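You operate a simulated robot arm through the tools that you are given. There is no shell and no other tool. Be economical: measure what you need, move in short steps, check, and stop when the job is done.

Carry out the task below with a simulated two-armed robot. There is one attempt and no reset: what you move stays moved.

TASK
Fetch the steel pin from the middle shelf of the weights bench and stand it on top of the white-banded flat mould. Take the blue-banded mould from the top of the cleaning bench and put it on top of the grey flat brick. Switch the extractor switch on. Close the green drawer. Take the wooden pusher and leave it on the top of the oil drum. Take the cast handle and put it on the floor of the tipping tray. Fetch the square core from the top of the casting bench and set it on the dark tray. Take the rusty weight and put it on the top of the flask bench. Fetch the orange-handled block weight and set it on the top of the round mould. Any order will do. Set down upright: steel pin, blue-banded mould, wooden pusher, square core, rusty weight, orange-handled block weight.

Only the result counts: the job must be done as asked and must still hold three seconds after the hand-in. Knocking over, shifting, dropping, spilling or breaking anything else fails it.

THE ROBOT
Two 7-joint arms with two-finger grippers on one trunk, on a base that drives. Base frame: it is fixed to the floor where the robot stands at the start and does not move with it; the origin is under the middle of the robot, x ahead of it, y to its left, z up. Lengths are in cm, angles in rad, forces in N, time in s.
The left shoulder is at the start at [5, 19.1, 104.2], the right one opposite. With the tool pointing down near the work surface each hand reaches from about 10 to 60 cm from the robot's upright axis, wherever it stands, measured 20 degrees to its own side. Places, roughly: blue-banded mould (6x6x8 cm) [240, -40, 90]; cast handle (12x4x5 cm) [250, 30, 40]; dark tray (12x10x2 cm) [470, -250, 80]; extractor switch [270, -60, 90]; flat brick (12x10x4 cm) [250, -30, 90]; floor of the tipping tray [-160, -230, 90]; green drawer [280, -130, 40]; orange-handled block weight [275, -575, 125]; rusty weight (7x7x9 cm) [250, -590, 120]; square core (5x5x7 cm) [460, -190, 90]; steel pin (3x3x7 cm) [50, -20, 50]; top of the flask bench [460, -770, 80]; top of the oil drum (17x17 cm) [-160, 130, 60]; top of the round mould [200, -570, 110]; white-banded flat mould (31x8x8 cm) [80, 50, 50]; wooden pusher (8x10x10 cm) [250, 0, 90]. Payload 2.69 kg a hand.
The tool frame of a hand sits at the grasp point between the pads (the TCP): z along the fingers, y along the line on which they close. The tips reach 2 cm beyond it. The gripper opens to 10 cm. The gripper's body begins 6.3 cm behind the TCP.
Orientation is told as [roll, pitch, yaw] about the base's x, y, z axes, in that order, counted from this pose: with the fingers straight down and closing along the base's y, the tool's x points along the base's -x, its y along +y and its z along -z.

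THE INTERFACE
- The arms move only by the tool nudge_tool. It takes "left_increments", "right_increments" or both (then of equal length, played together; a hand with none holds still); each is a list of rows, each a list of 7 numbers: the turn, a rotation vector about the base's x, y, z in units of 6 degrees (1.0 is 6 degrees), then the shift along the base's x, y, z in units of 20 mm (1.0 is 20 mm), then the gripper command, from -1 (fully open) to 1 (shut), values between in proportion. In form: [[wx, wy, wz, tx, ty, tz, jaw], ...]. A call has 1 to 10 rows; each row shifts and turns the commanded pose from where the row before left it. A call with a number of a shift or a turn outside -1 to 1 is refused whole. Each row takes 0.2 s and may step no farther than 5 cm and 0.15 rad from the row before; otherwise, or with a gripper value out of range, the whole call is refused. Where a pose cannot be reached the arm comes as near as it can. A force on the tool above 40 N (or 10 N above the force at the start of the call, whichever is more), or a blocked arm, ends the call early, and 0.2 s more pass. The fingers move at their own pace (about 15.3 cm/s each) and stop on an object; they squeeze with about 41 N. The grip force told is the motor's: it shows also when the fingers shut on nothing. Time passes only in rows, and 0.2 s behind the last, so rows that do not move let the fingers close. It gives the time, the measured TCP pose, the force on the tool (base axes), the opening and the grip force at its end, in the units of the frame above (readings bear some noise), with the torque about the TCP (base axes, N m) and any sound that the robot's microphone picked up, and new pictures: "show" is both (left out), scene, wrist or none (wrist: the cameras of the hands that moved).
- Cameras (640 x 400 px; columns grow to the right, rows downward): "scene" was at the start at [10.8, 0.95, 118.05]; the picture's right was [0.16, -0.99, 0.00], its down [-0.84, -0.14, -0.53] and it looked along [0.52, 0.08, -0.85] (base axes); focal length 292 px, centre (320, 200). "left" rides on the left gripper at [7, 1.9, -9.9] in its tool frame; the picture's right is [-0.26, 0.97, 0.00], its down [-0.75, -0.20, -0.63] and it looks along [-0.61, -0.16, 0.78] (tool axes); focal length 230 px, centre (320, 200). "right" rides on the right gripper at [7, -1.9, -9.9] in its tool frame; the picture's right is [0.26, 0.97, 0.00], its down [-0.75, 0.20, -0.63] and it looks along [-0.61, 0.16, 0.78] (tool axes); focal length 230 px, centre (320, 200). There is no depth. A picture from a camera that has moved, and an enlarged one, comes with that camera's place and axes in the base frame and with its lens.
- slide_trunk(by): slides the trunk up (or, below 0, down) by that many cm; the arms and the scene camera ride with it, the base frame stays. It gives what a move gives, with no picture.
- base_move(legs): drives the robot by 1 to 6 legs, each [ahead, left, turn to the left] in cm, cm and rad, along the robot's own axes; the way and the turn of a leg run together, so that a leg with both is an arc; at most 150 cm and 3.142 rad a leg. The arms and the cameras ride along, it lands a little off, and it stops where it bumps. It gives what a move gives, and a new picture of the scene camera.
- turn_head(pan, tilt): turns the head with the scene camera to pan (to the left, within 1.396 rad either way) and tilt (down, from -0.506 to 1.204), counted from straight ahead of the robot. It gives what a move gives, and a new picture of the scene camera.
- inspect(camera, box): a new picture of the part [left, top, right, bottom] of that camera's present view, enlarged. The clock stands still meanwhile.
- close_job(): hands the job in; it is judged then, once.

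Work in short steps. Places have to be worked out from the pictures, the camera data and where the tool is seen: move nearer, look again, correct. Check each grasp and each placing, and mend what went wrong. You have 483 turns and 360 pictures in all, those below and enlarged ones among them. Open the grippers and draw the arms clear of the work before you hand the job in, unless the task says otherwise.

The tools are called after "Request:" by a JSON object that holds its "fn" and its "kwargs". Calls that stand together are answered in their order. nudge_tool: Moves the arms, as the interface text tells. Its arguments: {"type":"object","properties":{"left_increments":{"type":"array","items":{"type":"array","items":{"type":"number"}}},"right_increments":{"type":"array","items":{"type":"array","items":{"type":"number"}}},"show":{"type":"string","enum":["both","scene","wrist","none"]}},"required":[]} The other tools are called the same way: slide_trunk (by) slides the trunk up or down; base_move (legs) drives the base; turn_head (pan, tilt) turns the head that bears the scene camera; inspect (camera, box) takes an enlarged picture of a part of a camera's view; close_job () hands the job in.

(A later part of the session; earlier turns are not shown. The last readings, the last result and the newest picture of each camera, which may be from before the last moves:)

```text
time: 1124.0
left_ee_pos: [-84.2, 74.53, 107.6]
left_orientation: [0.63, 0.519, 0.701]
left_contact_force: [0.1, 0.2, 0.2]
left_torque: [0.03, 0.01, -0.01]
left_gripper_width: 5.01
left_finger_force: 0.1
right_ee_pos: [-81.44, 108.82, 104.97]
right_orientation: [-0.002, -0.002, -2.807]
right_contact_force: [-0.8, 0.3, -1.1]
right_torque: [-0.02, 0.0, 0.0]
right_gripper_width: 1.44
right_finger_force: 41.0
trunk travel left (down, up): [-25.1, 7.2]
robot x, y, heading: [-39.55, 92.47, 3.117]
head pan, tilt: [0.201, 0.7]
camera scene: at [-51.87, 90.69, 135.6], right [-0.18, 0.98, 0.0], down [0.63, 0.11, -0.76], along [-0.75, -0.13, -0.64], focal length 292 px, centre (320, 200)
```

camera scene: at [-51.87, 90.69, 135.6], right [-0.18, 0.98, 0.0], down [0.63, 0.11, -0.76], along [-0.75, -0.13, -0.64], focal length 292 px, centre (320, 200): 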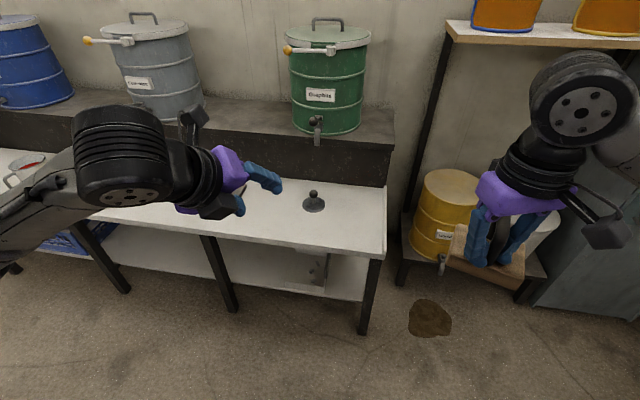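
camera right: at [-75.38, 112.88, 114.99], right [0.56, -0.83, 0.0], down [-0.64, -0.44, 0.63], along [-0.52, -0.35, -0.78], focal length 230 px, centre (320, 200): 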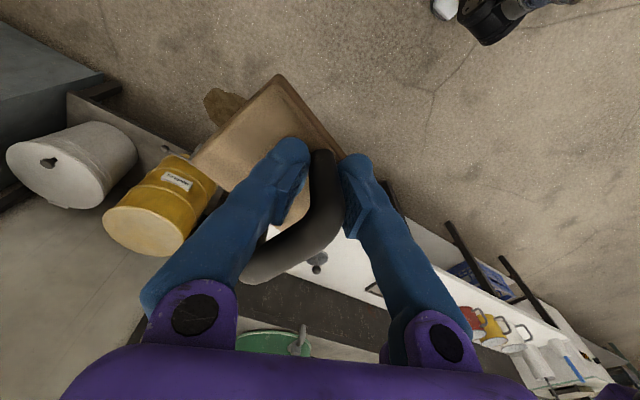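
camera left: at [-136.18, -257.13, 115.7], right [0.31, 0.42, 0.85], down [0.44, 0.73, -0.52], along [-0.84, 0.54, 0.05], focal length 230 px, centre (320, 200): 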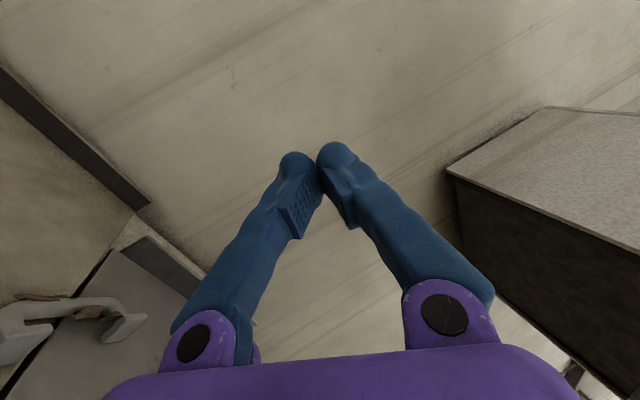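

Request:
{"fn": "nudge_tool", "kwargs": {"left_increments": [[-0.27, -0.96, 0, 0.3, 0, -0.3, 0], [-0.27, -0.96, 0, 0.3, 0, -0.3, 0], [-0.27, -0.96, 0, 0.3, 0, -0.3, 0], [-0.27, -0.96, 0, 0.3, 0, -0.3, 0], [-0.27, -0.96, 0, 0.3, 0, -0.3, 0], [-0.27, -0.96, 0, 0.3, 0, -0.3, 0], [-0.27, -0.96, 0, 0.3, 0, -0.3, 0], [-0.14, -0.5, 0, 0.3, 0, -0.3, 0]], "show": "none"}}

```text
time: 1125.8
left_ee_pos: [-79.45, 74.42, 103.0]
left_orientation: [0.005, 0.005, 0.53]
left_contact_force: [-0.5, -0.4, 0.4]
left_torque: [0.02, 0.0, 0.0]
left_gripper_width: 5.0
left_finger_force: 0.1
right_ee_pos: [-81.59, 108.86, 105.18]
right_orientation: [-0.003, -0.002, -2.806]
right_contact_force: [0.2, 0.3, -2.0]
right_torque: [-0.02, -0.03, -0.01]
right_gripper_width: 1.43
right_finger_force: 41.1
trunk travel left (down, up): [-25.1, 7.2]
robot x, y, heading: [-39.35, 92.27, 3.12]
head pan, tilt: [0.201, 0.7]
```

Unwinding the left wrist yaw back to home.

Request:
{"fn": "nudge_tool", "kwargs": {"left_increments": [[0, 0, 1, 0.3, 0, -0.3, -1], [0, 0, 1, 0.3, 0, -0.3, -1], [0, 0, 1, 0.3, 0, -0.3, -1], [0, 0, 1, 0.3, 0, -0.3, -1], [0, 0, 1, 0.3, 0, -0.3, -1], [0, 0, 1, 0.3, 0, -0.3, -1], [0, 0, 1, 0.3, 0, -0.3, -1], [0, 0, 1, 0.3, 0, -0.3, -1], [0, 0, 1, 0.3, 0, -0.3, -1], [0, 0, 1, 0.3, 0, -0.3, -1]], "show": "none"}}

Request:
{"fn": "nudge_tool", "kwargs": {"left_increments": [[0, 0, 1, 0, -0.6, 0, -1], [0, 0, 1, 0, -0.6, 0, -1], [0, 0, 1, 0, -0.6, 0, -1], [0, 0, 1, 0, -0.6, 0, -1], [0, 0, 1, 0, -0.6, 0, -1], [0, 0, 1, 0, -0.6, 0, -1], [0, 0, 1, 0, -0.6, 0, -1], [0, 0, 1, 0, -0.6, 0, -1], [0, 0, 1, 0, -0.6, 0, -1], [0, 0, 1, 0, -0.6, 0, -1]], "show": "scene"}}

```text
time: 1128.0
left_ee_pos: [-73.39, 74.54, 96.91]
left_orientation: [0.007, 0.008, 1.576]
left_contact_force: [0.0, 0.2, -0.2]
left_torque: [0.02, 0.01, 0.03]
left_gripper_width: 10.0
left_finger_force: 0.2
right_ee_pos: [-81.36, 108.79, 105.2]
right_orientation: [-0.001, 0.0, -2.805]
right_contact_force: [0.0, -0.2, -1.4]
right_torque: [0.02, -0.06, -0.04]
right_gripper_width: 1.41
right_finger_force: 40.6
trunk travel left (down, up): [-25.1, 7.2]
robot x, y, heading: [-39.41, 92.0, 3.122]
head pan, tilt: [0.201, 0.7]
```

```text
time: 1130.2
left_ee_pos: [-73.41, 62.66, 96.93]
left_orientation: [0.008, 0.006, 2.625]
left_contact_force: [0.4, 1.1, 0.3]
left_torque: [-0.01, -0.01, -0.01]
left_gripper_width: 10.01
left_finger_force: 0.1
right_ee_pos: [-81.43, 108.8, 105.08]
right_orientation: [-0.001, -0.001, -2.807]
right_contact_force: [-0.3, 0.5, -1.3]
right_torque: [-0.02, -0.01, 0.0]
right_gripper_width: 1.43
right_finger_force: 40.9
trunk travel left (down, up): [-25.1, 7.2]
robot x, y, heading: [-39.56, 92.12, 3.122]
head pan, tilt: [0.201, 0.7]
camera scene: at [-51.85, 90.67, 135.6], right [-0.18, 0.98, 0.0], down [0.63, 0.11, -0.77], along [-0.75, -0.13, -0.64], focal length 292 px, centre (320, 200)
```

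scene: 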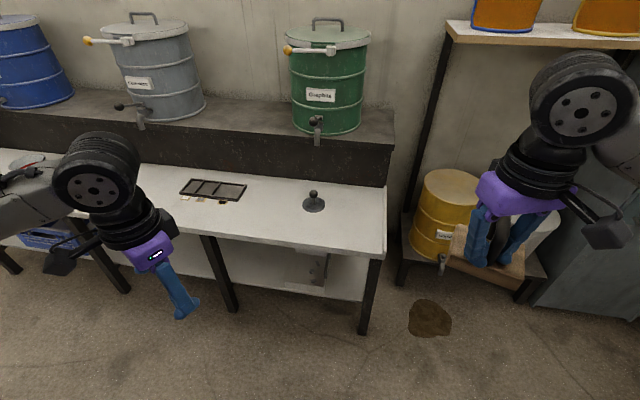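

Left arm is home. Raise the left hand out of the way, then strafe north and approach the rack for a closer look at the drum.

Request:
{"fn": "nudge_tool", "kwargs": {"left_increments": [[0, 0, 1, 0.3, 0, 1, -1], [0, 0, 1, 0.3, 0, 1, -1], [0, 0, 1, 0.3, 0, 1, -1], [0, 0, 1, 0.3, 0, 1, -1], [0, 0, 0.7, 0.3, 0, 1, -1], [0, 0, 0, 0.3, 0, 1, -1], [0, 0, 0, 0, 0, 1, -1], [0, 0, 0, 0, 0, 1, -1]], "show": "none"}}

Request:
{"fn": "base_move", "kwargs": {"legs": [[0, -50, 0.02], [40, 0, 0]]}}

Request:
{"fn": "slide_trunk", "kwargs": {"by": -18}}

Request:
{"fn": "turn_head", "kwargs": {"pan": 0.15, "tilt": 0.75}}

```text
time: 1132.0
left_ee_pos: [-69.85, 62.74, 112.85]
left_orientation: [0.007, 0.008, 3.115]
left_contact_force: [0.1, 0.5, -0.5]
left_torque: [0.01, 0.0, 0.01]
left_gripper_width: 10.01
left_finger_force: 0.1
right_ee_pos: [-81.39, 108.87, 105.12]
right_orientation: [-0.001, 0.001, -2.808]
right_contact_force: [-0.4, -0.6, -1.0]
right_torque: [-0.03, -0.05, 0.0]
right_gripper_width: 1.45
right_finger_force: 40.6
trunk travel left (down, up): [-25.1, 7.2]
robot x, y, heading: [-39.62, 92.29, 3.119]
head pan, tilt: [0.201, 0.7]
```

```text
time: 1135.6
left_ee_pos: [-68.69, 97.66, 112.79]
left_orientation: [0.005, 0.007, 3.13]
left_contact_force: [0.7, -1.0, -0.7]
left_torque: [0.0, 0.01, -0.01]
left_gripper_width: 10.0
left_finger_force: 0.0
right_ee_pos: [-81.18, 143.61, 105.08]
right_orientation: [-0.005, 0.002, -2.791]
right_contact_force: [0.3, -0.7, -0.8]
right_torque: [0.04, -0.04, -0.03]
right_gripper_width: 1.44
right_finger_force: 40.8
trunk travel left (down, up): [-25.1, 7.2]
robot x, y, heading: [-39.37, 127.59, 3.136]
head pan, tilt: [0.201, 0.7]
stopped in leg 1: the robot was blocked; the commanded pose is now the measured one
camera scene: at [-51.32, 125.88, 135.59], right [-0.19, 0.98, 0.0], down [0.63, 0.13, -0.76], along [-0.75, -0.15, -0.64], focal length 292 px, centre (320, 200)
```

scene: 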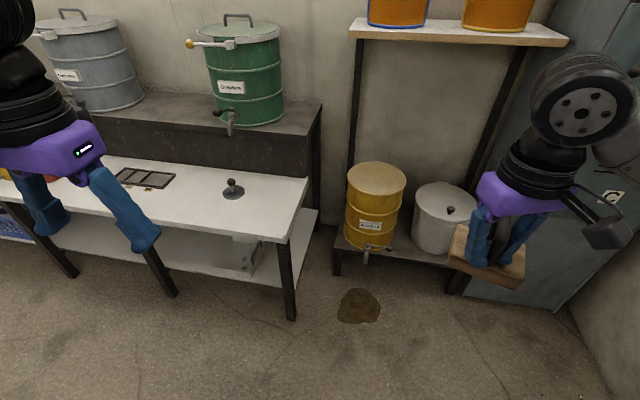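

```text
time: 1137.6
left_ee_pos: [-68.83, 97.7, 94.8]
left_orientation: [0.007, 0.008, 3.133]
left_contact_force: [-0.3, -0.1, -0.4]
left_torque: [0.01, 0.03, -0.02]
left_gripper_width: 9.98
left_finger_force: 0.0
right_ee_pos: [-81.14, 143.69, 87.02]
right_orientation: [-0.004, 0.0, -2.79]
right_contact_force: [0.8, 0.2, -0.5]
right_torque: [0.0, 0.0, -0.02]
right_gripper_width: 1.42
right_finger_force: 41.0
trunk travel left (down, up): [-7.1, 25.2]
robot x, y, heading: [-39.08, 127.81, 3.132]
head pan, tilt: [0.201, 0.7]
```

```text
time: 1138.2
left_ee_pos: [-68.67, 97.84, 94.72]
left_orientation: [0.007, 0.007, 3.134]
left_contact_force: [-0.3, -0.7, 0.5]
left_torque: [0.04, -0.02, 0.0]
left_gripper_width: 10.01
left_finger_force: 0.0
right_ee_pos: [-81.15, 143.64, 87.03]
right_orientation: [-0.005, -0.003, -2.792]
right_contact_force: [0.0, 0.5, -1.4]
right_torque: [-0.03, -0.07, -0.02]
right_gripper_width: 1.44
right_finger_force: 41.3
trunk travel left (down, up): [-7.1, 25.2]
robot x, y, heading: [-39.1, 127.35, 3.135]
head pan, tilt: [0.15, 0.75]
camera scene: at [-51.17, 126.46, 117.18], right [-0.14, 0.99, 0.0], down [0.67, 0.1, -0.73], along [-0.72, -0.11, -0.68], focal length 292 px, centre (320, 200)
```

scene: 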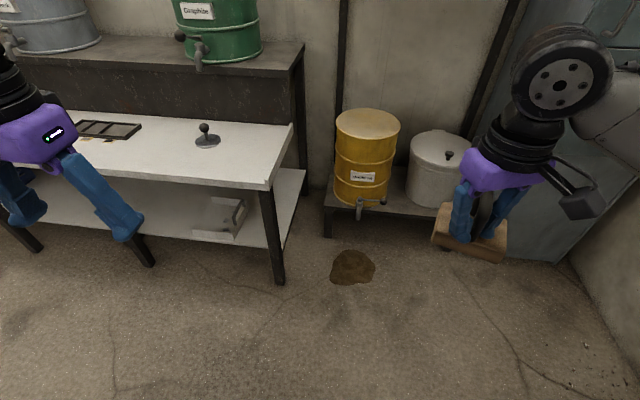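

The trolley (y>164, x>-45) and the white bench (y<106, x<-104) frame a diagonal gap. I'll pass it heading 135°, then turn to face south, so the right arm gets close to the drum at (-159,129).

Request:
{"fn": "base_move", "kwargs": {"legs": [[0, 27, 0], [0, 0, -0.78], [70, 0, 0]]}}

Request:
{"fn": "turn_head", "kwargs": {"pan": 0.3, "tilt": 0.7}}

```text
time: 1146.7
left_ee_pos: [-131.29, 150.5, 94.75]
left_orientation: [0.007, 0.006, 2.355]
left_contact_force: [-0.7, -0.2, -0.2]
left_torque: [0.0, 0.0, 0.01]
left_gripper_width: 10.0
left_finger_force: 0.0
right_ee_pos: [-107.84, 191.88, 87.05]
right_orientation: [-0.004, 0.001, 2.715]
right_contact_force: [0.2, 0.1, -1.1]
right_torque: [-0.01, -0.03, -0.02]
right_gripper_width: 1.43
right_finger_force: 40.8
trunk travel left (down, up): [-7.1, 25.2]
robot x, y, heading: [-89.08, 151.11, 2.361]
head pan, tilt: [0.15, 0.75]
camera scene: at [-98.43, 158.58, 117.17], right [0.59, 0.81, 0.0], down [0.55, -0.4, -0.73], along [-0.59, 0.43, -0.68], focal length 292 px, centre (320, 200)
```

scene: 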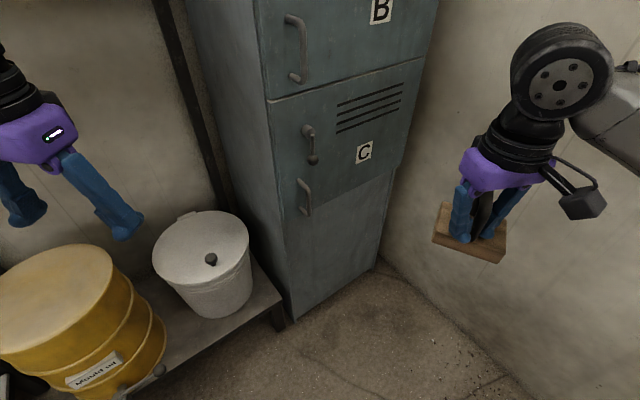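

```text
time: 1147.4
left_ee_pos: [-131.2, 150.4, 94.82]
left_orientation: [0.005, 0.007, 2.354]
left_contact_force: [0.8, -0.3, -0.1]
left_torque: [0.01, 0.0, 0.02]
left_gripper_width: 10.02
left_finger_force: 0.1
right_ee_pos: [-107.78, 191.89, 87.05]
right_orientation: [-0.004, 0.001, 2.716]
right_contact_force: [0.0, 0.4, -0.9]
right_torque: [-0.05, -0.03, -0.01]
right_gripper_width: 1.45
right_finger_force: 40.9
trunk travel left (down, up): [-7.1, 25.2]
robot x, y, heading: [-88.82, 150.93, 2.356]
head pan, tilt: [0.3, 0.7]
camera scene: at [-99.25, 157.61, 117.6], right [0.47, 0.89, 0.0], down [0.57, -0.3, -0.76], along [-0.68, 0.36, -0.64], focal length 292 px, centre (320, 200)
```

scene: 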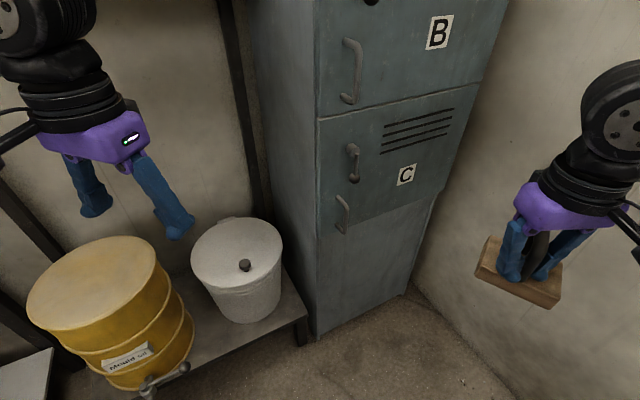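

Drum top confirmed at (-159,129.3), z≈60. Turning left to face south.

Request:
{"fn": "base_move", "kwargs": {"legs": [[0, 0, 1.2], [0, 0, 1.156]]}}

Request:
{"fn": "turn_head", "kwargs": {"pan": -1.2, "tilt": 0.7}}

```text
time: 1153.7
left_ee_pos: [-59.06, 121.05, 94.73]
left_orientation: [0.008, 0.008, -1.588]
left_contact_force: [0.3, -0.7, -0.5]
left_torque: [0.0, -0.04, -0.01]
left_gripper_width: 10.01
left_finger_force: 0.1
right_ee_pos: [-105.17, 108.92, 87.09]
right_orientation: [-0.003, 0.0, -1.228]
right_contact_force: [-0.3, -0.2, -1.8]
right_torque: [0.03, -0.02, 0.01]
right_gripper_width: 1.41
right_finger_force: 40.6
trunk travel left (down, up): [-7.1, 25.2]
robot x, y, heading: [-88.72, 150.83, -1.583]
head pan, tilt: [0.3, 0.7]
camera scene: at [-86.54, 138.67, 117.6], right [-0.96, -0.28, 0.0], down [-0.18, 0.62, -0.76], along [0.22, -0.73, -0.64], focal length 292 px, centre (320, 200)
```

scene: 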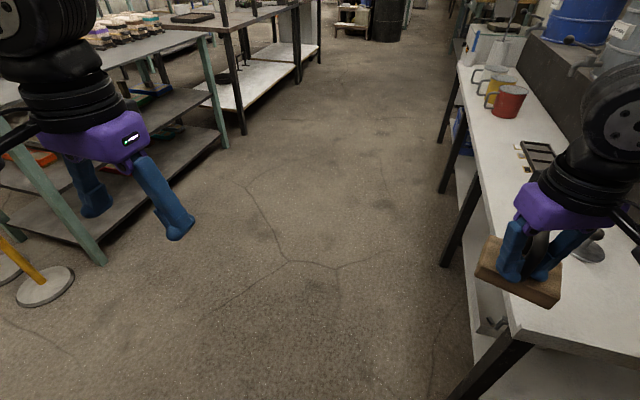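

```text
time: 1155.3
left_ee_pos: [-59.12, 120.85, 94.84]
left_orientation: [0.009, 0.007, -1.588]
left_contact_force: [-0.5, 0.1, 0.2]
left_torque: [0.03, 0.02, -0.02]
left_gripper_width: 9.99
left_finger_force: 0.0
right_ee_pos: [-105.2, 108.94, 87.06]
right_orientation: [-0.003, 0.0, -1.226]
right_contact_force: [-0.5, 0.1, -1.4]
right_torque: [-0.01, 0.02, -0.02]
right_gripper_width: 1.42
right_finger_force: 40.9
trunk travel left (down, up): [-7.1, 25.2]
robot x, y, heading: [-88.58, 151.0, -1.586]
head pan, tilt: [-1.201, 0.7]
camera scene: at [-96.91, 143.84, 117.6], right [-0.35, 0.94, 0.0], down [0.6, 0.23, -0.76], along [-0.72, -0.27, -0.64], focal length 292 px, centre (320, 200)
```

scene: 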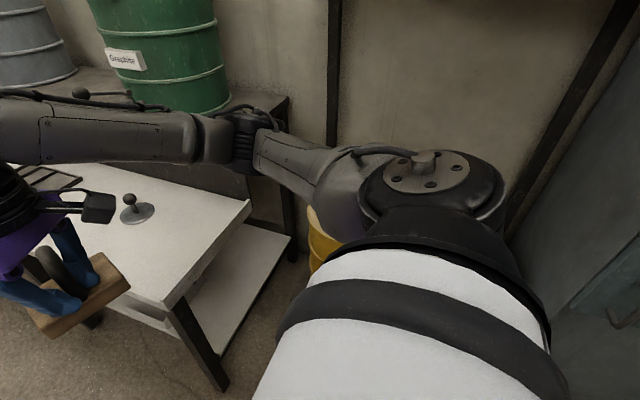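

I'll turn a bit further right (heading ≈ -2.2) and shift slightly right, so the drum is in front of the right arm.

Request:
{"fn": "base_move", "kwargs": {"legs": [[0, 0, -0.62], [0, -6, 0]]}}

Request:
{"fn": "turn_head", "kwargs": {"pan": -0.5, "tilt": 0.8}}

```text
time: 1158.2
left_ee_pos: [-86.74, 112.74, 94.81]
left_orientation: [0.007, 0.007, -2.208]
left_contact_force: [-0.2, -0.4, -0.2]
left_torque: [-0.02, -0.06, 0.02]
left_gripper_width: 10.01
left_finger_force: 0.2
right_ee_pos: [-131.27, 129.66, 87.03]
right_orientation: [-0.003, 0.0, -1.846]
right_contact_force: [-0.3, 0.1, -1.8]
right_torque: [-0.01, -0.06, 0.01]
right_gripper_width: 1.44
right_finger_force: 40.7
trunk travel left (down, up): [-7.1, 25.2]
robot x, y, heading: [-93.86, 154.27, -2.207]
head pan, tilt: [-1.201, 0.7]
camera scene: at [-104.22, 153.27, 117.59], right [0.26, 0.97, 0.0], down [0.62, -0.17, -0.76], along [-0.74, 0.2, -0.64], focal length 292 px, centre (320, 200)
```

scene: 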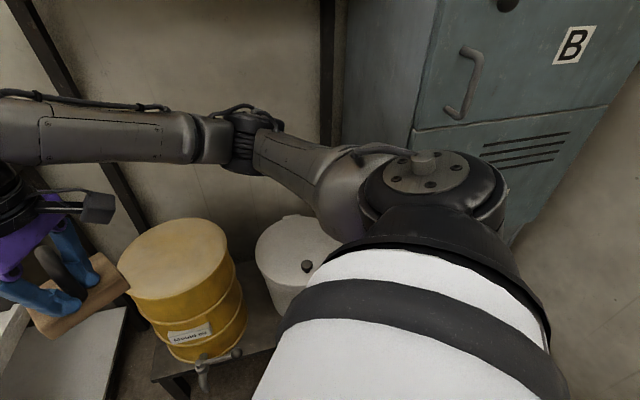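

```text
time: 1159.2
left_ee_pos: [-86.82, 112.74, 94.8]
left_orientation: [0.007, 0.008, -2.208]
left_contact_force: [0.1, 0.3, 0.6]
left_torque: [0.01, 0.0, -0.02]
left_gripper_width: 10.02
left_finger_force: 0.1
right_ee_pos: [-131.32, 129.58, 86.99]
right_orientation: [-0.002, 0.002, -1.846]
right_contact_force: [-0.3, 0.3, -1.5]
right_torque: [0.03, -0.03, 0.0]
right_gripper_width: 1.43
right_finger_force: 40.6
trunk travel left (down, up): [-7.1, 25.2]
robot x, y, heading: [-93.45, 154.45, -2.204]
head pan, tilt: [-0.499, 0.799]
camera scene: at [-103.3, 147.63, 116.77], right [-0.42, 0.91, 0.0], down [0.65, 0.3, -0.7], along [-0.63, -0.3, -0.72], focal length 292 px, centre (320, 200)
```

scene: 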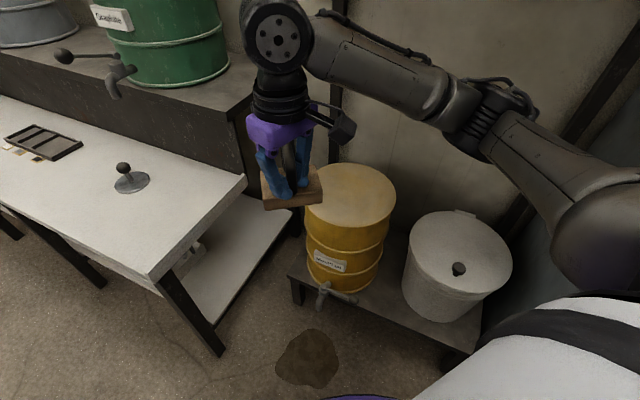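

Drum centre ≈(-158.7,130). Moving the pusher over it at the present height.

Request:
{"fn": "nudge_tool", "kwargs": {"right_increments": [[0, 0, 0, -0.6, 0, 0, 1], [0, 0, 0, -0.8, 0, 0, 1], [0, 0, 0, -0.8, 0, 0, 1], [0, 0, 0, -0.8, 0, 0, 1], [0, 0, 0, -0.8, 0, 0, 1], [0, 0, 0, -0.8, 0, 0, 1], [0, 0, 0, -0.8, 0, 0, 1], [0, 0, 0, -0.8, 0, 0, 1], [0, 0, 0, -0.8, 0, 0, 1], [0, 0, 0, -0.8, 0, 0, 1]], "show": "none"}}

Request:
{"fn": "nudge_tool", "kwargs": {"right_increments": [[0, 0, 0, -0.8, 0, 0, 1], [0, 0, 0, -0.8, 0, 0, 1], [0, 0, 0, -0.8, 0, 0, 1], [0, 0, 0, -0.8, 0, 0, 1], [0, 0, 0, -0.8, 0, 0, 1], [0, 0, 0, -0.8, 0, 0, 1]], "show": "both"}}

```text
time: 1161.4
left_ee_pos: [-86.86, 112.7, 94.84]
left_orientation: [0.007, 0.006, -2.207]
left_contact_force: [-0.1, -0.7, -0.1]
left_torque: [0.02, -0.01, -0.02]
left_gripper_width: 10.0
left_finger_force: 0.0
right_ee_pos: [-147.12, 129.53, 87.2]
right_orientation: [-0.002, -0.001, -1.847]
right_contact_force: [-0.3, 0.5, -1.0]
right_torque: [0.02, -0.04, 0.0]
right_gripper_width: 1.46
right_finger_force: 40.3
trunk travel left (down, up): [-7.1, 25.2]
robot x, y, heading: [-93.57, 154.09, -2.2]
head pan, tilt: [-0.499, 0.799]
```

```text
time: 1162.8
left_ee_pos: [-86.81, 112.63, 94.87]
left_orientation: [0.007, 0.008, -2.208]
left_contact_force: [-0.7, 0.3, 0.1]
left_torque: [0.03, -0.05, -0.02]
left_gripper_width: 9.99
left_finger_force: 0.1
right_ee_pos: [-156.61, 129.57, 87.11]
right_orientation: [-0.005, 0.0, -1.847]
right_contact_force: [-0.1, 0.5, -1.8]
right_torque: [0.03, -0.03, 0.0]
right_gripper_width: 1.41
right_finger_force: 41.3
trunk travel left (down, up): [-7.1, 25.2]
robot x, y, heading: [-93.49, 154.18, -2.207]
head pan, tilt: [-0.499, 0.799]
camera scene: at [-103.31, 147.62, 116.77], right [-0.43, 0.91, 0.0], down [0.65, 0.3, -0.7], along [-0.63, -0.3, -0.72], focal length 292 px, centre (320, 200)
camera right: at [-156.38, 136.8, 97.01], right [1.0, -0.01, 0.0], down [-0.01, -0.78, 0.63], along [-0.01, -0.63, -0.78], focal length 230 px, centre (320, 200)
```

scene: 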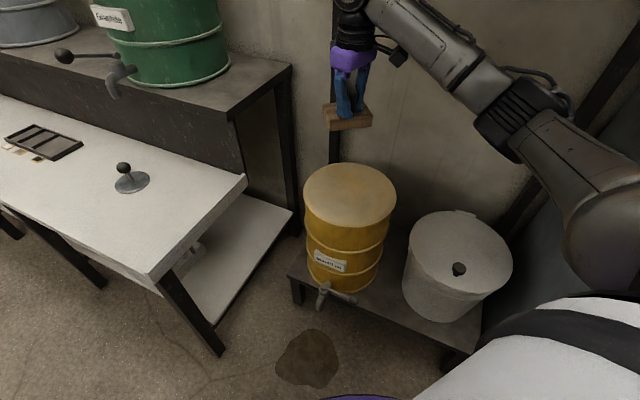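
right: 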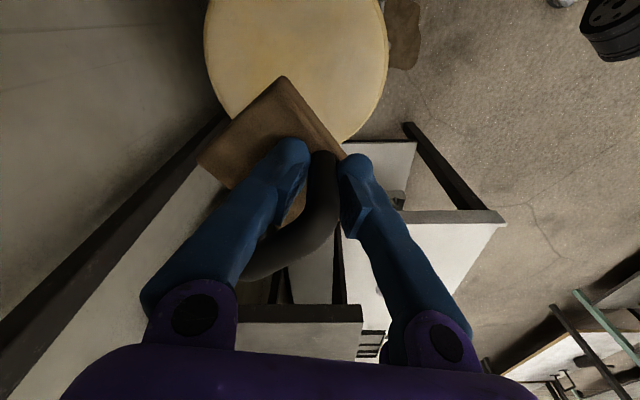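

The drum's top centre is (-159.6,131); block centre is about (-160,129). Shift +2 in y and lower.

Request:
{"fn": "nudge_tool", "kwargs": {"right_increments": [[0, 0, 0, 0.1, 0.5, 0, 1], [0, 0, 0, 0.1, 0.5, -0.5, 1], [0, 0, 0, 0, 0, -0.9, 1], [0, 0, 0, 0, 0, -0.9, 1], [0, 0, 0, 0, 0, -0.9, 1], [0, 0, 0, 0, 0, -0.9, 1], [0, 0, 0, 0, 0, -0.9, 1], [0, 0, 0, 0, 0, -0.8, 1]], "show": "both"}}

```text
time: 1164.6
left_ee_pos: [-86.91, 112.65, 94.81]
left_orientation: [0.007, 0.007, -2.209]
left_contact_force: [0.4, -0.2, -0.2]
left_torque: [-0.01, -0.02, 0.02]
left_gripper_width: 9.99
left_finger_force: 0.0
right_ee_pos: [-156.19, 131.49, 75.52]
right_orientation: [-0.003, 0.0, -1.848]
right_contact_force: [1.0, -0.1, -1.4]
right_torque: [-0.01, -0.03, 0.01]
right_gripper_width: 1.44
right_finger_force: 40.3
trunk travel left (down, up): [-7.1, 25.2]
robot x, y, heading: [-93.72, 154.6, -2.21]
head pan, tilt: [-0.499, 0.799]
camera scene: at [-103.31, 147.62, 116.77], right [-0.43, 0.91, 0.0], down [0.65, 0.3, -0.7], along [-0.63, -0.3, -0.72], focal length 292 px, centre (320, 200)
camera right: at [-156.0, 138.62, 85.41], right [1.0, -0.02, 0.0], down [-0.01, -0.78, 0.63], along [-0.01, -0.63, -0.78], focal length 230 px, centre (320, 200)
```

scene: 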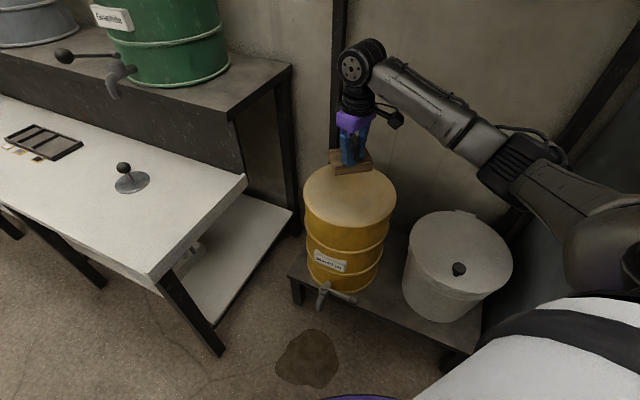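
right: 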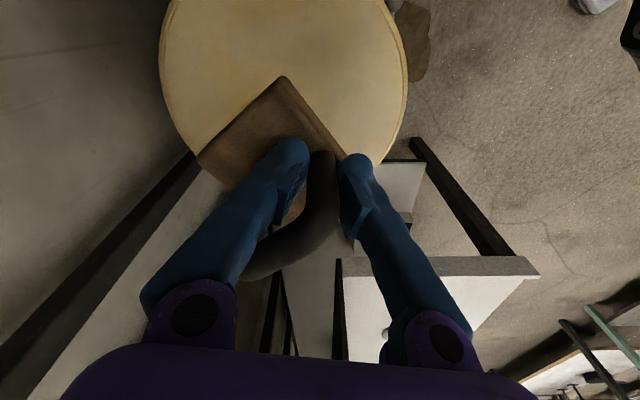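

Well centred. Lowering slowly to contact.

Request:
{"fn": "nudge_tool", "kwargs": {"right_increments": [[0, 0, 0, 0, 0.2, -0.6, 1], [0, 0, 0, 0, 0, -0.6, 1], [0, 0, 0, 0, 0, -0.5, 1], [0, 0, 0, 0, 0, -0.5, 1], [0, 0, 0, 0, 0, -0.4, 1], [0, 0, 0, 0, 0, -0.4, 1]], "show": "wrist"}}

```text
time: 1166.0
left_ee_pos: [-86.79, 112.74, 94.71]
left_orientation: [0.006, 0.007, -2.207]
left_contact_force: [0.5, 0.0, 0.4]
left_torque: [0.03, 0.0, -0.02]
left_gripper_width: 10.01
left_finger_force: 0.1
right_ee_pos: [-156.11, 132.03, 69.42]
right_orientation: [-0.004, 0.002, -1.845]
right_contact_force: [0.4, -0.5, -1.9]
right_torque: [0.04, -0.03, -0.03]
right_gripper_width: 1.42
right_finger_force: 40.5
trunk travel left (down, up): [-7.1, 25.2]
robot x, y, heading: [-93.66, 154.63, -2.203]
head pan, tilt: [-0.499, 0.799]
camera right: at [-155.86, 139.15, 79.4], right [1.0, -0.01, 0.0], down [-0.01, -0.78, 0.63], along [-0.01, -0.63, -0.78], focal length 230 px, centre (320, 200)
```

right: 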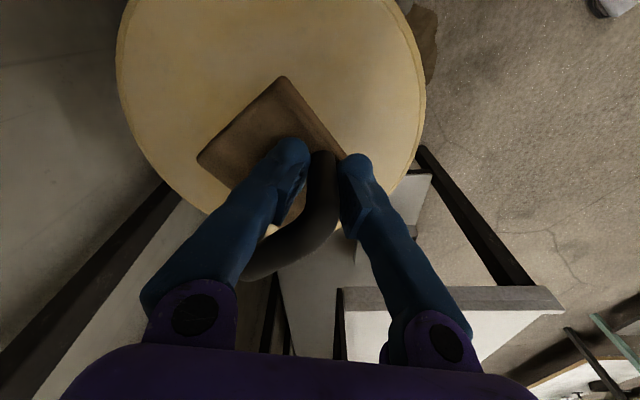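

Request:
{"fn": "nudge_tool", "kwargs": {"right_increments": [[0, 0, 0, 0, 0, -0.3, 1], [0, 0, 0, 0, 0, -0.3, 1], [0, 0, 0, 0, 0, -0.3, 1], [0, 0, 0, 0, 0, -0.3, 1], [0, 0, 0, 0, 0, 0, 1]], "show": "none"}}

```text
time: 1167.2
left_ee_pos: [-86.68, 112.75, 94.8]
left_orientation: [0.007, 0.008, -2.207]
left_contact_force: [0.2, 0.8, 0.0]
left_torque: [-0.01, -0.03, -0.01]
left_gripper_width: 9.98
left_finger_force: 0.0
right_ee_pos: [-156.21, 132.0, 66.98]
right_orientation: [-0.001, 0.002, -1.847]
right_contact_force: [-0.3, 0.1, -1.2]
right_torque: [0.05, -0.03, -0.01]
right_gripper_width: 1.43
right_finger_force: 40.5
trunk travel left (down, up): [-7.1, 25.2]
robot x, y, heading: [-93.31, 154.38, -2.204]
head pan, tilt: [-0.499, 0.799]
```

Request:
{"fn": "nudge_tool", "kwargs": {"right_increments": [[0, 0, 0, 0, 0, -0.25, 1], [0, 0, 0, 0, 0, -0.25, 1], [0, 0, 0, 0, 0, -0.25, 1], [0, 0, 0, 0, 0, 0, 1]], "show": "wrist"}}

```text
time: 1168.2
left_ee_pos: [-86.79, 112.64, 94.8]
left_orientation: [0.007, 0.007, -2.208]
left_contact_force: [-0.3, 0.2, -0.1]
left_torque: [-0.01, 0.0, -0.02]
left_gripper_width: 10.01
left_finger_force: 0.0
right_ee_pos: [-156.3, 132.01, 65.46]
right_orientation: [-0.004, 0.0, -1.846]
right_contact_force: [0.6, -0.1, -1.4]
right_torque: [0.0, -0.03, 0.0]
right_gripper_width: 1.48
right_finger_force: 40.2
trunk travel left (down, up): [-7.1, 25.2]
robot x, y, heading: [-93.55, 154.29, -2.206]
head pan, tilt: [-0.499, 0.799]
camera right: at [-155.93, 139.18, 75.42], right [1.0, -0.01, 0.0], down [-0.01, -0.78, 0.63], along [-0.01, -0.63, -0.78], focal length 230 px, centre (320, 200)
```

right: 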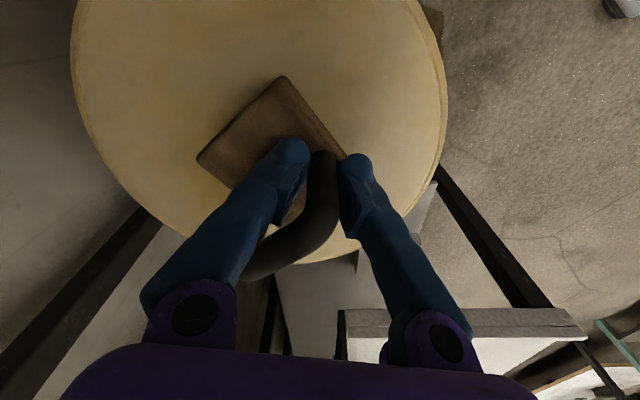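

Request:
{"fn": "nudge_tool", "kwargs": {"right_increments": [[0, 0, 0, 0, 0, -0.25, 1], [0, 0, 0, 0, 0, -0.25, 1], [0, 0, 0, 0, 0, -0.25, 1], [0, 0, 0, 0, 0, -0.25, 1], [0, 0, 0, 0, 0, 0, 1]], "show": "none"}}

```text
time: 1169.1
left_ee_pos: [-86.64, 112.81, 94.75]
left_orientation: [0.007, 0.006, -2.208]
left_contact_force: [0.5, 0.5, 1.3]
left_torque: [-0.02, 0.03, 0.0]
left_gripper_width: 9.98
left_finger_force: 0.0
right_ee_pos: [-156.23, 131.81, 64.87]
right_orientation: [-0.008, -0.014, -1.848]
right_contact_force: [4.2, 2.6, 19.1]
right_torque: [0.54, -0.25, 0.01]
right_gripper_width: 1.44
right_finger_force: 40.8
trunk travel left (down, up): [-7.1, 25.2]
robot x, y, heading: [-93.41, 154.53, -2.206]
head pan, tilt: [-0.499, 0.799]
stopped in row 4 (right hand): the force on the tool passed its limit at 47 N (the readings are from after the stop); the commanded pose is now the measured one
```

Contact. Relieve, release, and lift clear.

Request:
{"fn": "nudge_tool", "kwargs": {"right_increments": [[0, 0, 0, 0, 0, 0.12, 1], [0, 0, 0, 0, 0, 0, 1]], "show": "none"}}

Request:
{"fn": "nudge_tool", "kwargs": {"right_increments": [[0, 0, 0, 0, 0, 0, 0.5], [0, 0, 0, 0, 0, 0, 0.3], [0, 0, 0, 0, 0, 0, 0.2], [0, 0, 0, 0, 0, 0, 0.2]], "show": "wrist"}}

```text
time: 1169.7
left_ee_pos: [-86.72, 112.78, 94.79]
left_orientation: [0.008, 0.006, -2.206]
left_contact_force: [0.1, 0.3, 1.0]
left_torque: [0.02, -0.01, 0.0]
left_gripper_width: 10.01
left_finger_force: 0.1
right_ee_pos: [-156.31, 131.78, 64.9]
right_orientation: [-0.009, -0.013, -1.849]
right_contact_force: [-1.5, -2.0, 17.9]
right_torque: [0.01, -0.05, 0.0]
right_gripper_width: 1.45
right_finger_force: 40.6
trunk travel left (down, up): [-7.1, 25.2]
robot x, y, heading: [-93.59, 154.87, -2.202]
head pan, tilt: [-0.499, 0.799]
```

```text
time: 1170.7
left_ee_pos: [-86.64, 112.8, 94.82]
left_orientation: [0.007, 0.006, -2.208]
left_contact_force: [-0.7, -0.1, -0.2]
left_torque: [0.0, 0.02, -0.04]
left_gripper_width: 10.04
left_finger_force: 0.0
right_ee_pos: [-156.45, 131.97, 64.86]
right_orientation: [-0.009, -0.009, -1.85]
right_contact_force: [-7.7, 2.4, 18.8]
right_torque: [-0.07, -0.17, 0.02]
right_gripper_width: 3.33
right_finger_force: 0.2
trunk travel left (down, up): [-7.1, 25.2]
robot x, y, heading: [-93.58, 154.16, -2.208]
head pan, tilt: [-0.499, 0.799]
camera right: at [-156.05, 139.19, 74.69], right [1.0, -0.02, -0.01], down [-0.01, -0.77, 0.63], along [-0.02, -0.63, -0.77], focal length 230 px, centre (320, 200)
```

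right: 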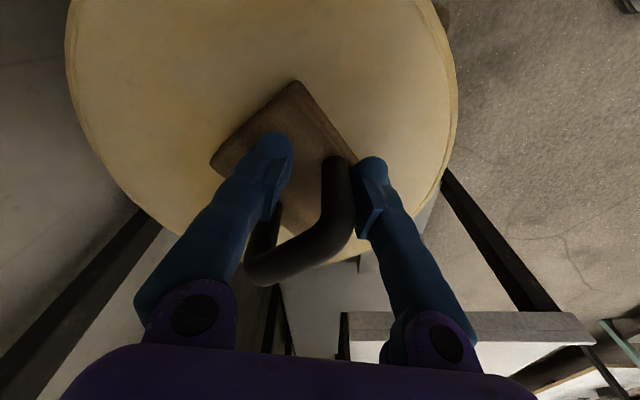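

Lifting straight up.

Request:
{"fn": "nudge_tool", "kwargs": {"right_increments": [[0, 0, 0, 0, 0, 0.3, 0.2], [0, 0, 0, 0, 0, 0.6, 0.2], [0, 0, 0, 0, 0, 1, 0], [0, 0, 0, 0, 0, 1, 0], [0, 0, 0, 0, 0, 1, 0], [0, 0, 0, 0, 0, 1, 0], [0, 0, 0, 0, 0, 1, 0]], "show": "both"}}

```text
time: 1172.3
left_ee_pos: [-86.82, 112.68, 94.78]
left_orientation: [0.007, 0.008, -2.208]
left_contact_force: [0.6, 0.7, 0.1]
left_torque: [-0.04, -0.01, 0.03]
left_gripper_width: 10.0
left_finger_force: 0.1
right_ee_pos: [-156.21, 131.8, 76.6]
right_orientation: [-0.006, -0.007, -1.847]
right_contact_force: [-0.2, -1.6, -0.1]
right_torque: [-0.03, -0.03, -0.03]
right_gripper_width: 5.01
right_finger_force: 0.0
trunk travel left (down, up): [-7.1, 25.2]
robot x, y, heading: [-93.3, 154.73, -2.206]
head pan, tilt: [-0.499, 0.799]
camera scene: at [-103.27, 147.65, 116.77], right [-0.42, 0.91, 0.0], down [0.65, 0.3, -0.7], along [-0.63, -0.3, -0.72], focal length 292 px, centre (320, 200)
camera right: at [-155.93, 139.04, 86.49], right [1.0, -0.02, -0.01], down [-0.01, -0.77, 0.63], along [-0.02, -0.63, -0.77], focal length 230 px, centre (320, 200)
```

scene: 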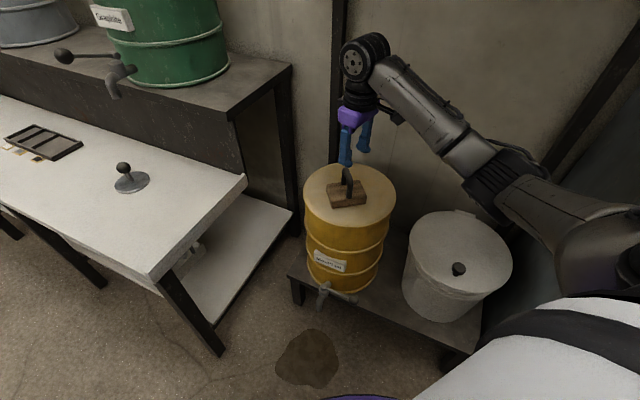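
right: 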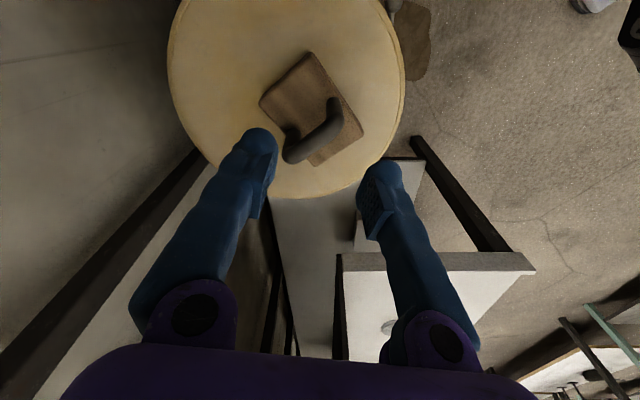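

The pusher stands on the oil drum. Retracting the right hand and leaving by the diagonal gap.

Request:
{"fn": "nudge_tool", "kwargs": {"right_increments": [[0, 0, 0, 0, 0, 1, 0], [0, 0, 0, 0.3, 0, 1, 0], [0, 0, 0, 1, 0, 1, 0], [0, 0, 0, 1, 0, 1, 0], [0, 0, 0, 1, 0, 1, 0], [0, 0, 0, 1, 0, 1, 0], [0, 0, 0, 1, 0, 0.5, 0], [0, 0, 0, 1, 0, 0, 0], [0, 0, 0, 1, 0, 0, 0], [0, 0, 0, 1, 0, 0, 0]], "show": "none"}}

Request:
{"fn": "nudge_tool", "kwargs": {"right_increments": [[0, 0, -0.6, 1, 0, 0, -1], [0, 0, -0.6, 1, 0, 0, -1], [0, 0, -0.6, 1, 0, 0, -1], [0, 0, -0.6, 1, 0, 0, -1], [0, 0, -0.6, 0.5, 0, 0, -1]], "show": "none"}}

Request:
{"fn": "base_move", "kwargs": {"legs": [[0, 0, 1.42], [75, 0, 0]]}}

```text
time: 1174.5
left_ee_pos: [-86.81, 112.7, 94.76]
left_orientation: [0.009, 0.008, -2.208]
left_contact_force: [-0.3, 0.7, -0.6]
left_torque: [-0.01, 0.0, -0.01]
left_gripper_width: 10.02
left_finger_force: 0.1
right_ee_pos: [-139.67, 131.88, 89.47]
right_orientation: [-0.007, -0.008, -1.849]
right_contact_force: [0.3, 0.2, -1.0]
right_torque: [-0.01, 0.01, -0.02]
right_gripper_width: 5.0
right_finger_force: 0.1
trunk travel left (down, up): [-7.1, 25.2]
robot x, y, heading: [-93.69, 154.47, -2.205]
head pan, tilt: [-0.499, 0.799]
no pictures are left
```

```text
time: 1175.7
left_ee_pos: [-86.89, 112.61, 94.87]
left_orientation: [0.007, 0.006, -2.207]
left_contact_force: [-0.1, -1.1, -0.8]
left_torque: [0.0, 0.02, 0.0]
left_gripper_width: 9.99
left_finger_force: 0.1
right_ee_pos: [-130.81, 131.79, 89.43]
right_orientation: [-0.007, -0.006, -2.167]
right_contact_force: [-0.7, 0.0, -0.3]
right_torque: [0.03, 0.0, -0.02]
right_gripper_width: 10.0
right_finger_force: 0.0
trunk travel left (down, up): [-7.1, 25.2]
robot x, y, heading: [-93.74, 154.27, -2.205]
head pan, tilt: [-0.499, 0.799]
no pictures are left
```

```text
time: 1183.2
left_ee_pos: [1.64, 101.78, 94.74]
left_orientation: [0.006, 0.007, -0.793]
left_contact_force: [0.5, -0.4, -1.3]
left_torque: [-0.03, -0.02, -0.04]
left_gripper_width: 9.99
left_finger_force: 0.1
right_ee_pos: [-24.01, 61.26, 89.47]
right_orientation: [-0.008, -0.007, -0.747]
right_contact_force: [-0.2, 0.1, 0.0]
right_torque: [0.01, -0.01, -0.01]
right_gripper_width: 9.98
right_finger_force: 0.1
trunk travel left (down, up): [-7.1, 25.2]
robot x, y, heading: [-40.81, 101.49, -0.785]
head pan, tilt: [-0.499, 0.799]
```

Pictures are used up, so I finish by coordinates and force feedback. The handle lies bridging at about (-158.5,-250)…(-162.5,-242); tray's left edge is y≈-246.5. Raising the trunk and driving back south.

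Request:
{"fn": "slide_trunk", "kwargs": {"by": 18}}

Request:
{"fn": "base_move", "kwargs": {"legs": [[0, 0, -0.785], [120, 0, 0], [120, 0, 0], [125, 0, 0]]}}

```text
time: 1185.2
left_ee_pos: [1.55, 101.73, 112.7]
left_orientation: [0.008, 0.006, -0.793]
left_contact_force: [-0.5, 0.5, 0.0]
left_torque: [-0.02, 0.02, -0.02]
left_gripper_width: 10.01
left_finger_force: 0.0
right_ee_pos: [-23.97, 61.13, 107.41]
right_orientation: [-0.008, -0.008, -0.747]
right_contact_force: [-0.5, -0.1, -0.3]
right_torque: [0.01, 0.03, 0.0]
right_gripper_width: 9.99
right_finger_force: 0.1
trunk travel left (down, up): [-25.1, 7.2]
robot x, y, heading: [-41.14, 101.47, -0.79]
head pan, tilt: [-0.499, 0.799]
```

```text
time: 1205.0
left_ee_pos: [3.98, -290.88, 112.75]
left_orientation: [0.007, 0.007, -1.517]
left_contact_force: [-0.5, -0.6, 0.5]
left_torque: [-0.01, -0.01, 0.05]
left_gripper_width: 10.01
left_finger_force: 0.1
right_ee_pos: [-42.15, -304.33, 107.44]
right_orientation: [-0.006, -0.006, -1.472]
right_contact_force: [0.4, -0.7, -1.0]
right_torque: [0.04, -0.01, 0.01]
right_gripper_width: 10.01
right_finger_force: 0.1
trunk travel left (down, up): [-25.1, 7.2]
robot x, y, heading: [-28.04, -262.99, -1.51]
head pan, tilt: [-0.499, 0.799]
```

Turning west and approaching.

Request:
{"fn": "base_move", "kwargs": {"legs": [[0, 0, -1.632], [50, 5, 0]]}}

```text
time: 1211.8
left_ee_pos: [-107.54, -299.44, 112.81]
left_orientation: [0.007, 0.007, -3.129]
left_contact_force: [-0.2, 0.2, 0.5]
left_torque: [0.01, -0.01, 0.0]
left_gripper_width: 10.01
left_finger_force: 0.1
right_ee_pos: [-118.99, -252.81, 107.35]
right_orientation: [-0.008, -0.006, -3.086]
right_contact_force: [0.4, 0.2, 0.1]
right_torque: [0.01, -0.01, 0.0]
right_gripper_width: 10.02
right_finger_force: 0.0
trunk travel left (down, up): [-25.1, 7.2]
robot x, y, heading: [-78.48, -268.74, -3.124]
head pan, tilt: [-0.499, 0.799]
```

Rotating the right hand so its fingers form a rake across x (opening 3 cm).

Request:
{"fn": "nudge_tool", "kwargs": {"right_increments": [[0, 0, 1, 0, 0, 0, 0.4], [0, 0, 1, 0, 0, 0, 0.4], [0, 0, 1, 0, 0, 0, 0.4], [0, 0, 1, 0, 0, 0, 0.4], [0, 0, 1, 0, 0, 0, 0.4], [0, 0, 1, 0, 0, 0, 0.4], [0, 0, 1, 0, 0, 0, 0.4], [0, 0, 1, 0, 0, 0, 0.4], [0, 0, 1, 0, 0, 0, 0.4], [0, 0, 1, 0, 0, 0, 0.4]], "show": "none"}}

Request:
{"fn": "nudge_tool", "kwargs": {"right_increments": [[0, 0, 1, 0, 0, 0, 0.4], [0, 0, 1, 0, 0, 0, 0.4], [0, 0, 1, 0, 0, 0, 0.4], [0, 0, 1, 0, 0, 0, 0.4], [0, 0, 0.5, 0, 0, 0, 0.4]], "show": "none"}}

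Request:
{"fn": "base_move", "kwargs": {"legs": [[16, 0, -0.015]]}}

```text
time: 1214.0
left_ee_pos: [-107.65, -299.41, 112.94]
left_orientation: [0.006, 0.007, -3.128]
left_contact_force: [-0.2, 0.8, 0.5]
left_torque: [-0.01, 0.02, 0.02]
left_gripper_width: 10.01
left_finger_force: 0.0
right_ee_pos: [-119.05, -252.87, 107.38]
right_orientation: [-0.005, -0.009, -2.034]
right_contact_force: [0.1, 0.8, -0.3]
right_torque: [0.0, 0.0, -0.01]
right_gripper_width: 2.98
right_finger_force: 0.0
trunk travel left (down, up): [-25.1, 7.2]
robot x, y, heading: [-78.93, -268.8, -3.125]
head pan, tilt: [-0.499, 0.799]
no pictures are left
```

```text
time: 1215.2
left_ee_pos: [-107.51, -299.43, 112.75]
left_orientation: [0.008, 0.009, -3.128]
left_contact_force: [-0.2, -0.2, 0.1]
left_torque: [-0.01, 0.02, 0.01]
left_gripper_width: 10.03
left_finger_force: 0.1
right_ee_pos: [-119.03, -252.93, 107.44]
right_orientation: [-0.007, -0.009, -1.565]
right_contact_force: [0.4, -0.6, 0.0]
right_torque: [0.01, 0.02, 0.01]
right_gripper_width: 2.99
right_finger_force: 0.0
trunk travel left (down, up): [-25.1, 7.2]
robot x, y, heading: [-78.36, -268.43, -3.119]
head pan, tilt: [-0.499, 0.799]
no pictures are left
```

```text
time: 1216.7
left_ee_pos: [-124.54, -299.15, 112.77]
left_orientation: [0.007, 0.007, 3.139]
left_contact_force: [0.5, 0.2, -0.8]
left_torque: [0.02, -0.01, -0.01]
left_gripper_width: 10.01
left_finger_force: 0.1
right_ee_pos: [-135.19, -252.43, 107.42]
right_orientation: [-0.005, -0.006, -1.581]
right_contact_force: [-0.3, 0.3, -0.5]
right_torque: [-0.03, -0.01, 0.02]
right_gripper_width: 2.98
right_finger_force: 0.0
trunk travel left (down, up): [-25.1, 7.2]
robot x, y, heading: [-94.82, -268.36, -3.14]
head pan, tilt: [-0.499, 0.799]
```

Moving the right hand above the plate at (-158.5,-260), south of the handle.

Request:
{"fn": "nudge_tool", "kwargs": {"right_increments": [[0, 0, 0, -1, -0.5, 0, 0.4], [0, 0, 0, -1, -0.5, 0, 0.4], [0, 0, 0, -1, -0.5, 0, 0.4], [0, 0, 0, -1, -0.5, 0, 0.4], [0, 0, 0, -1, -0.5, 0, 0.4], [0, 0, 0, -1, -0.5, 0, 0.4], [0, 0, 0, -1, -0.5, 0, 0.4], [0, 0, 0, -1, -0.3, 0, 0.4], [0, 0, 0, -1, 0, 0, 0.4], [0, 0, 0, -1, 0, 0, 0.4]], "show": "none"}}

Request:
{"fn": "nudge_tool", "kwargs": {"right_increments": [[0, 0, 0, -1, 0, 0, 0.4], [0, 0, 0, -0.7, 0, -0.5, 0.4], [0, 0, 0, 0, 0, -1, 0.4], [0, 0, 0, 0, 0, -1, 0.4], [0, 0, 0, 0, 0, -1, 0.4], [0, 0, 0, 0, 0, -1, 0.4]], "show": "none"}}

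```text
time: 1218.9
left_ee_pos: [-124.36, -299.2, 112.78]
left_orientation: [0.006, 0.007, 3.139]
left_contact_force: [0.4, 1.3, 0.5]
left_torque: [-0.04, -0.04, 0.02]
left_gripper_width: 9.98
left_finger_force: 0.2
right_ee_pos: [-155.12, -260.16, 107.29]
right_orientation: [-0.006, -0.007, -1.578]
right_contact_force: [-0.3, 0.3, -0.7]
right_torque: [-0.01, 0.0, -0.02]
right_gripper_width: 2.99
right_finger_force: 0.0
trunk travel left (down, up): [-25.1, 7.2]
robot x, y, heading: [-94.78, -268.64, -3.138]
head pan, tilt: [-0.499, 0.799]
no pictures are left
```

```text
time: 1220.3
left_ee_pos: [-124.45, -299.02, 112.82]
left_orientation: [0.008, 0.006, 3.14]
left_contact_force: [-0.2, 0.4, -0.2]
left_torque: [-0.01, -0.03, 0.0]
left_gripper_width: 9.99
left_finger_force: 0.0
right_ee_pos: [-158.36, -260.01, 98.34]
right_orientation: [-0.007, -0.009, -1.58]
right_contact_force: [0.0, 0.1, 0.2]
right_torque: [-0.01, 0.01, -0.01]
right_gripper_width: 3.01
right_finger_force: 0.1
trunk travel left (down, up): [-25.1, 7.2]
robot x, y, heading: [-94.91, -268.84, -3.137]
head pan, tilt: [-0.499, 0.799]
no pictures are left
```

Probing down for the plate surface.

Request:
{"fn": "nudge_tool", "kwargs": {"right_increments": [[0, 0, 0, 0, 0, -0.5, 0.4], [0, 0, 0, 0, 0, -0.5, 0.4], [0, 0, 0, 0, 0, -0.4, 0.4], [0, 0, 0, 0, 0, -0.4, 0.4], [0, 0, 0, 0, 0, -0.3, 0.4], [0, 0, 0, 0, 0, -0.3, 0.4], [0, 0, 0, 0, 0, -0.3, 0.4], [0, 0, 0, 0, 0, -0.3, 0.4]], "show": "none"}}

```text
time: 1222.1
left_ee_pos: [-124.48, -299.14, 112.85]
left_orientation: [0.007, 0.009, 3.14]
left_contact_force: [-0.4, -0.7, 0.5]
left_torque: [-0.02, 0.02, 0.04]
left_gripper_width: 10.01
left_finger_force: 0.1
right_ee_pos: [-158.63, -259.94, 92.61]
right_orientation: [-0.006, -0.01, -1.58]
right_contact_force: [-0.7, -0.8, 0.4]
right_torque: [-0.02, 0.0, -0.02]
right_gripper_width: 2.98
right_finger_force: 0.1
trunk travel left (down, up): [-25.1, 7.2]
robot x, y, heading: [-94.79, -268.85, -3.142]
head pan, tilt: [-0.499, 0.799]
no pictures are left
```

Request:
{"fn": "nudge_tool", "kwargs": {"right_increments": [[0, 0, 0, 0, 0, -0.25, 0.4], [0, 0, 0, 0, 0, -0.25, 0.4], [0, 0, 0, 0, 0, -0.25, 0.4], [0, 0, 0, 0, 0, -0.25, 0.4], [0, 0, 0, 0, 0, -0.25, 0.4], [0, 0, 0, 0, 0, -0.25, 0.4]], "show": "none"}}

```text
time: 1222.8
left_ee_pos: [-124.34, -299.09, 112.89]
left_orientation: [0.008, 0.006, 3.138]
left_contact_force: [-0.8, -1.0, 0.5]
left_torque: [0.0, -0.02, -0.01]
left_gripper_width: 9.99
left_finger_force: 0.0
right_ee_pos: [-158.72, -260.03, 92.55]
right_orientation: [-0.022, -0.013, -1.578]
right_contact_force: [6.5, 3.0, 20.1]
right_torque: [0.15, -0.66, 0.03]
right_gripper_width: 3.39
right_finger_force: 2.6
trunk travel left (down, up): [-25.1, 7.2]
robot x, y, heading: [-94.9, -268.62, -3.143]
head pan, tilt: [-0.499, 0.799]
stopped in row 3 (right hand): the force on the tool passed its limit at 44 N (the readings are from after the stop); the commanded pose is now the measured one
no pictures are left
```

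Plate surface found at z≈90.5, which shifts the handle estimate to about x -155…-159. Raise 1.2 cm, shift to x≈-156.7, and begin pushing north.

Request:
{"fn": "nudge_tool", "kwargs": {"right_increments": [[0, 0, 0, 0, 0, 0.6, 0.4], [0, 0, 0, 0.5, 0, 0, 0.4], [0, 0, 0, 0.5, 0, 0, 0.4], [0, 0, 0, 0, 0.4, 0, 0.4], [0, 0, 0, 0, 0.4, 0, 0.4], [0, 0, 0, 0, 0.4, 0, 0.4], [0, 0, 0, 0, 0.4, 0, 0.4], [0, 0, 0, 0, 0.4, 0, 0.4], [0, 0, 0, 0, 0.4, 0, 0.4], [0, 0, 0, 0, 0.4, 0, 0.4]], "show": "none"}}

```text
time: 1225.0
left_ee_pos: [-124.4, -299.08, 112.85]
left_orientation: [0.007, 0.007, 3.137]
left_contact_force: [0.2, 0.5, -0.9]
left_torque: [0.02, 0.04, 0.0]
left_gripper_width: 10.01
left_finger_force: 0.0
right_ee_pos: [-156.78, -254.43, 93.25]
right_orientation: [-0.015, -0.01, -1.578]
right_contact_force: [0.4, -0.2, -0.1]
right_torque: [-0.01, 0.0, 0.0]
right_gripper_width: 3.02
right_finger_force: 0.1
trunk travel left (down, up): [-25.1, 7.2]
robot x, y, heading: [-94.93, -268.95, -3.141]
head pan, tilt: [-0.499, 0.799]
no pictures are left
```

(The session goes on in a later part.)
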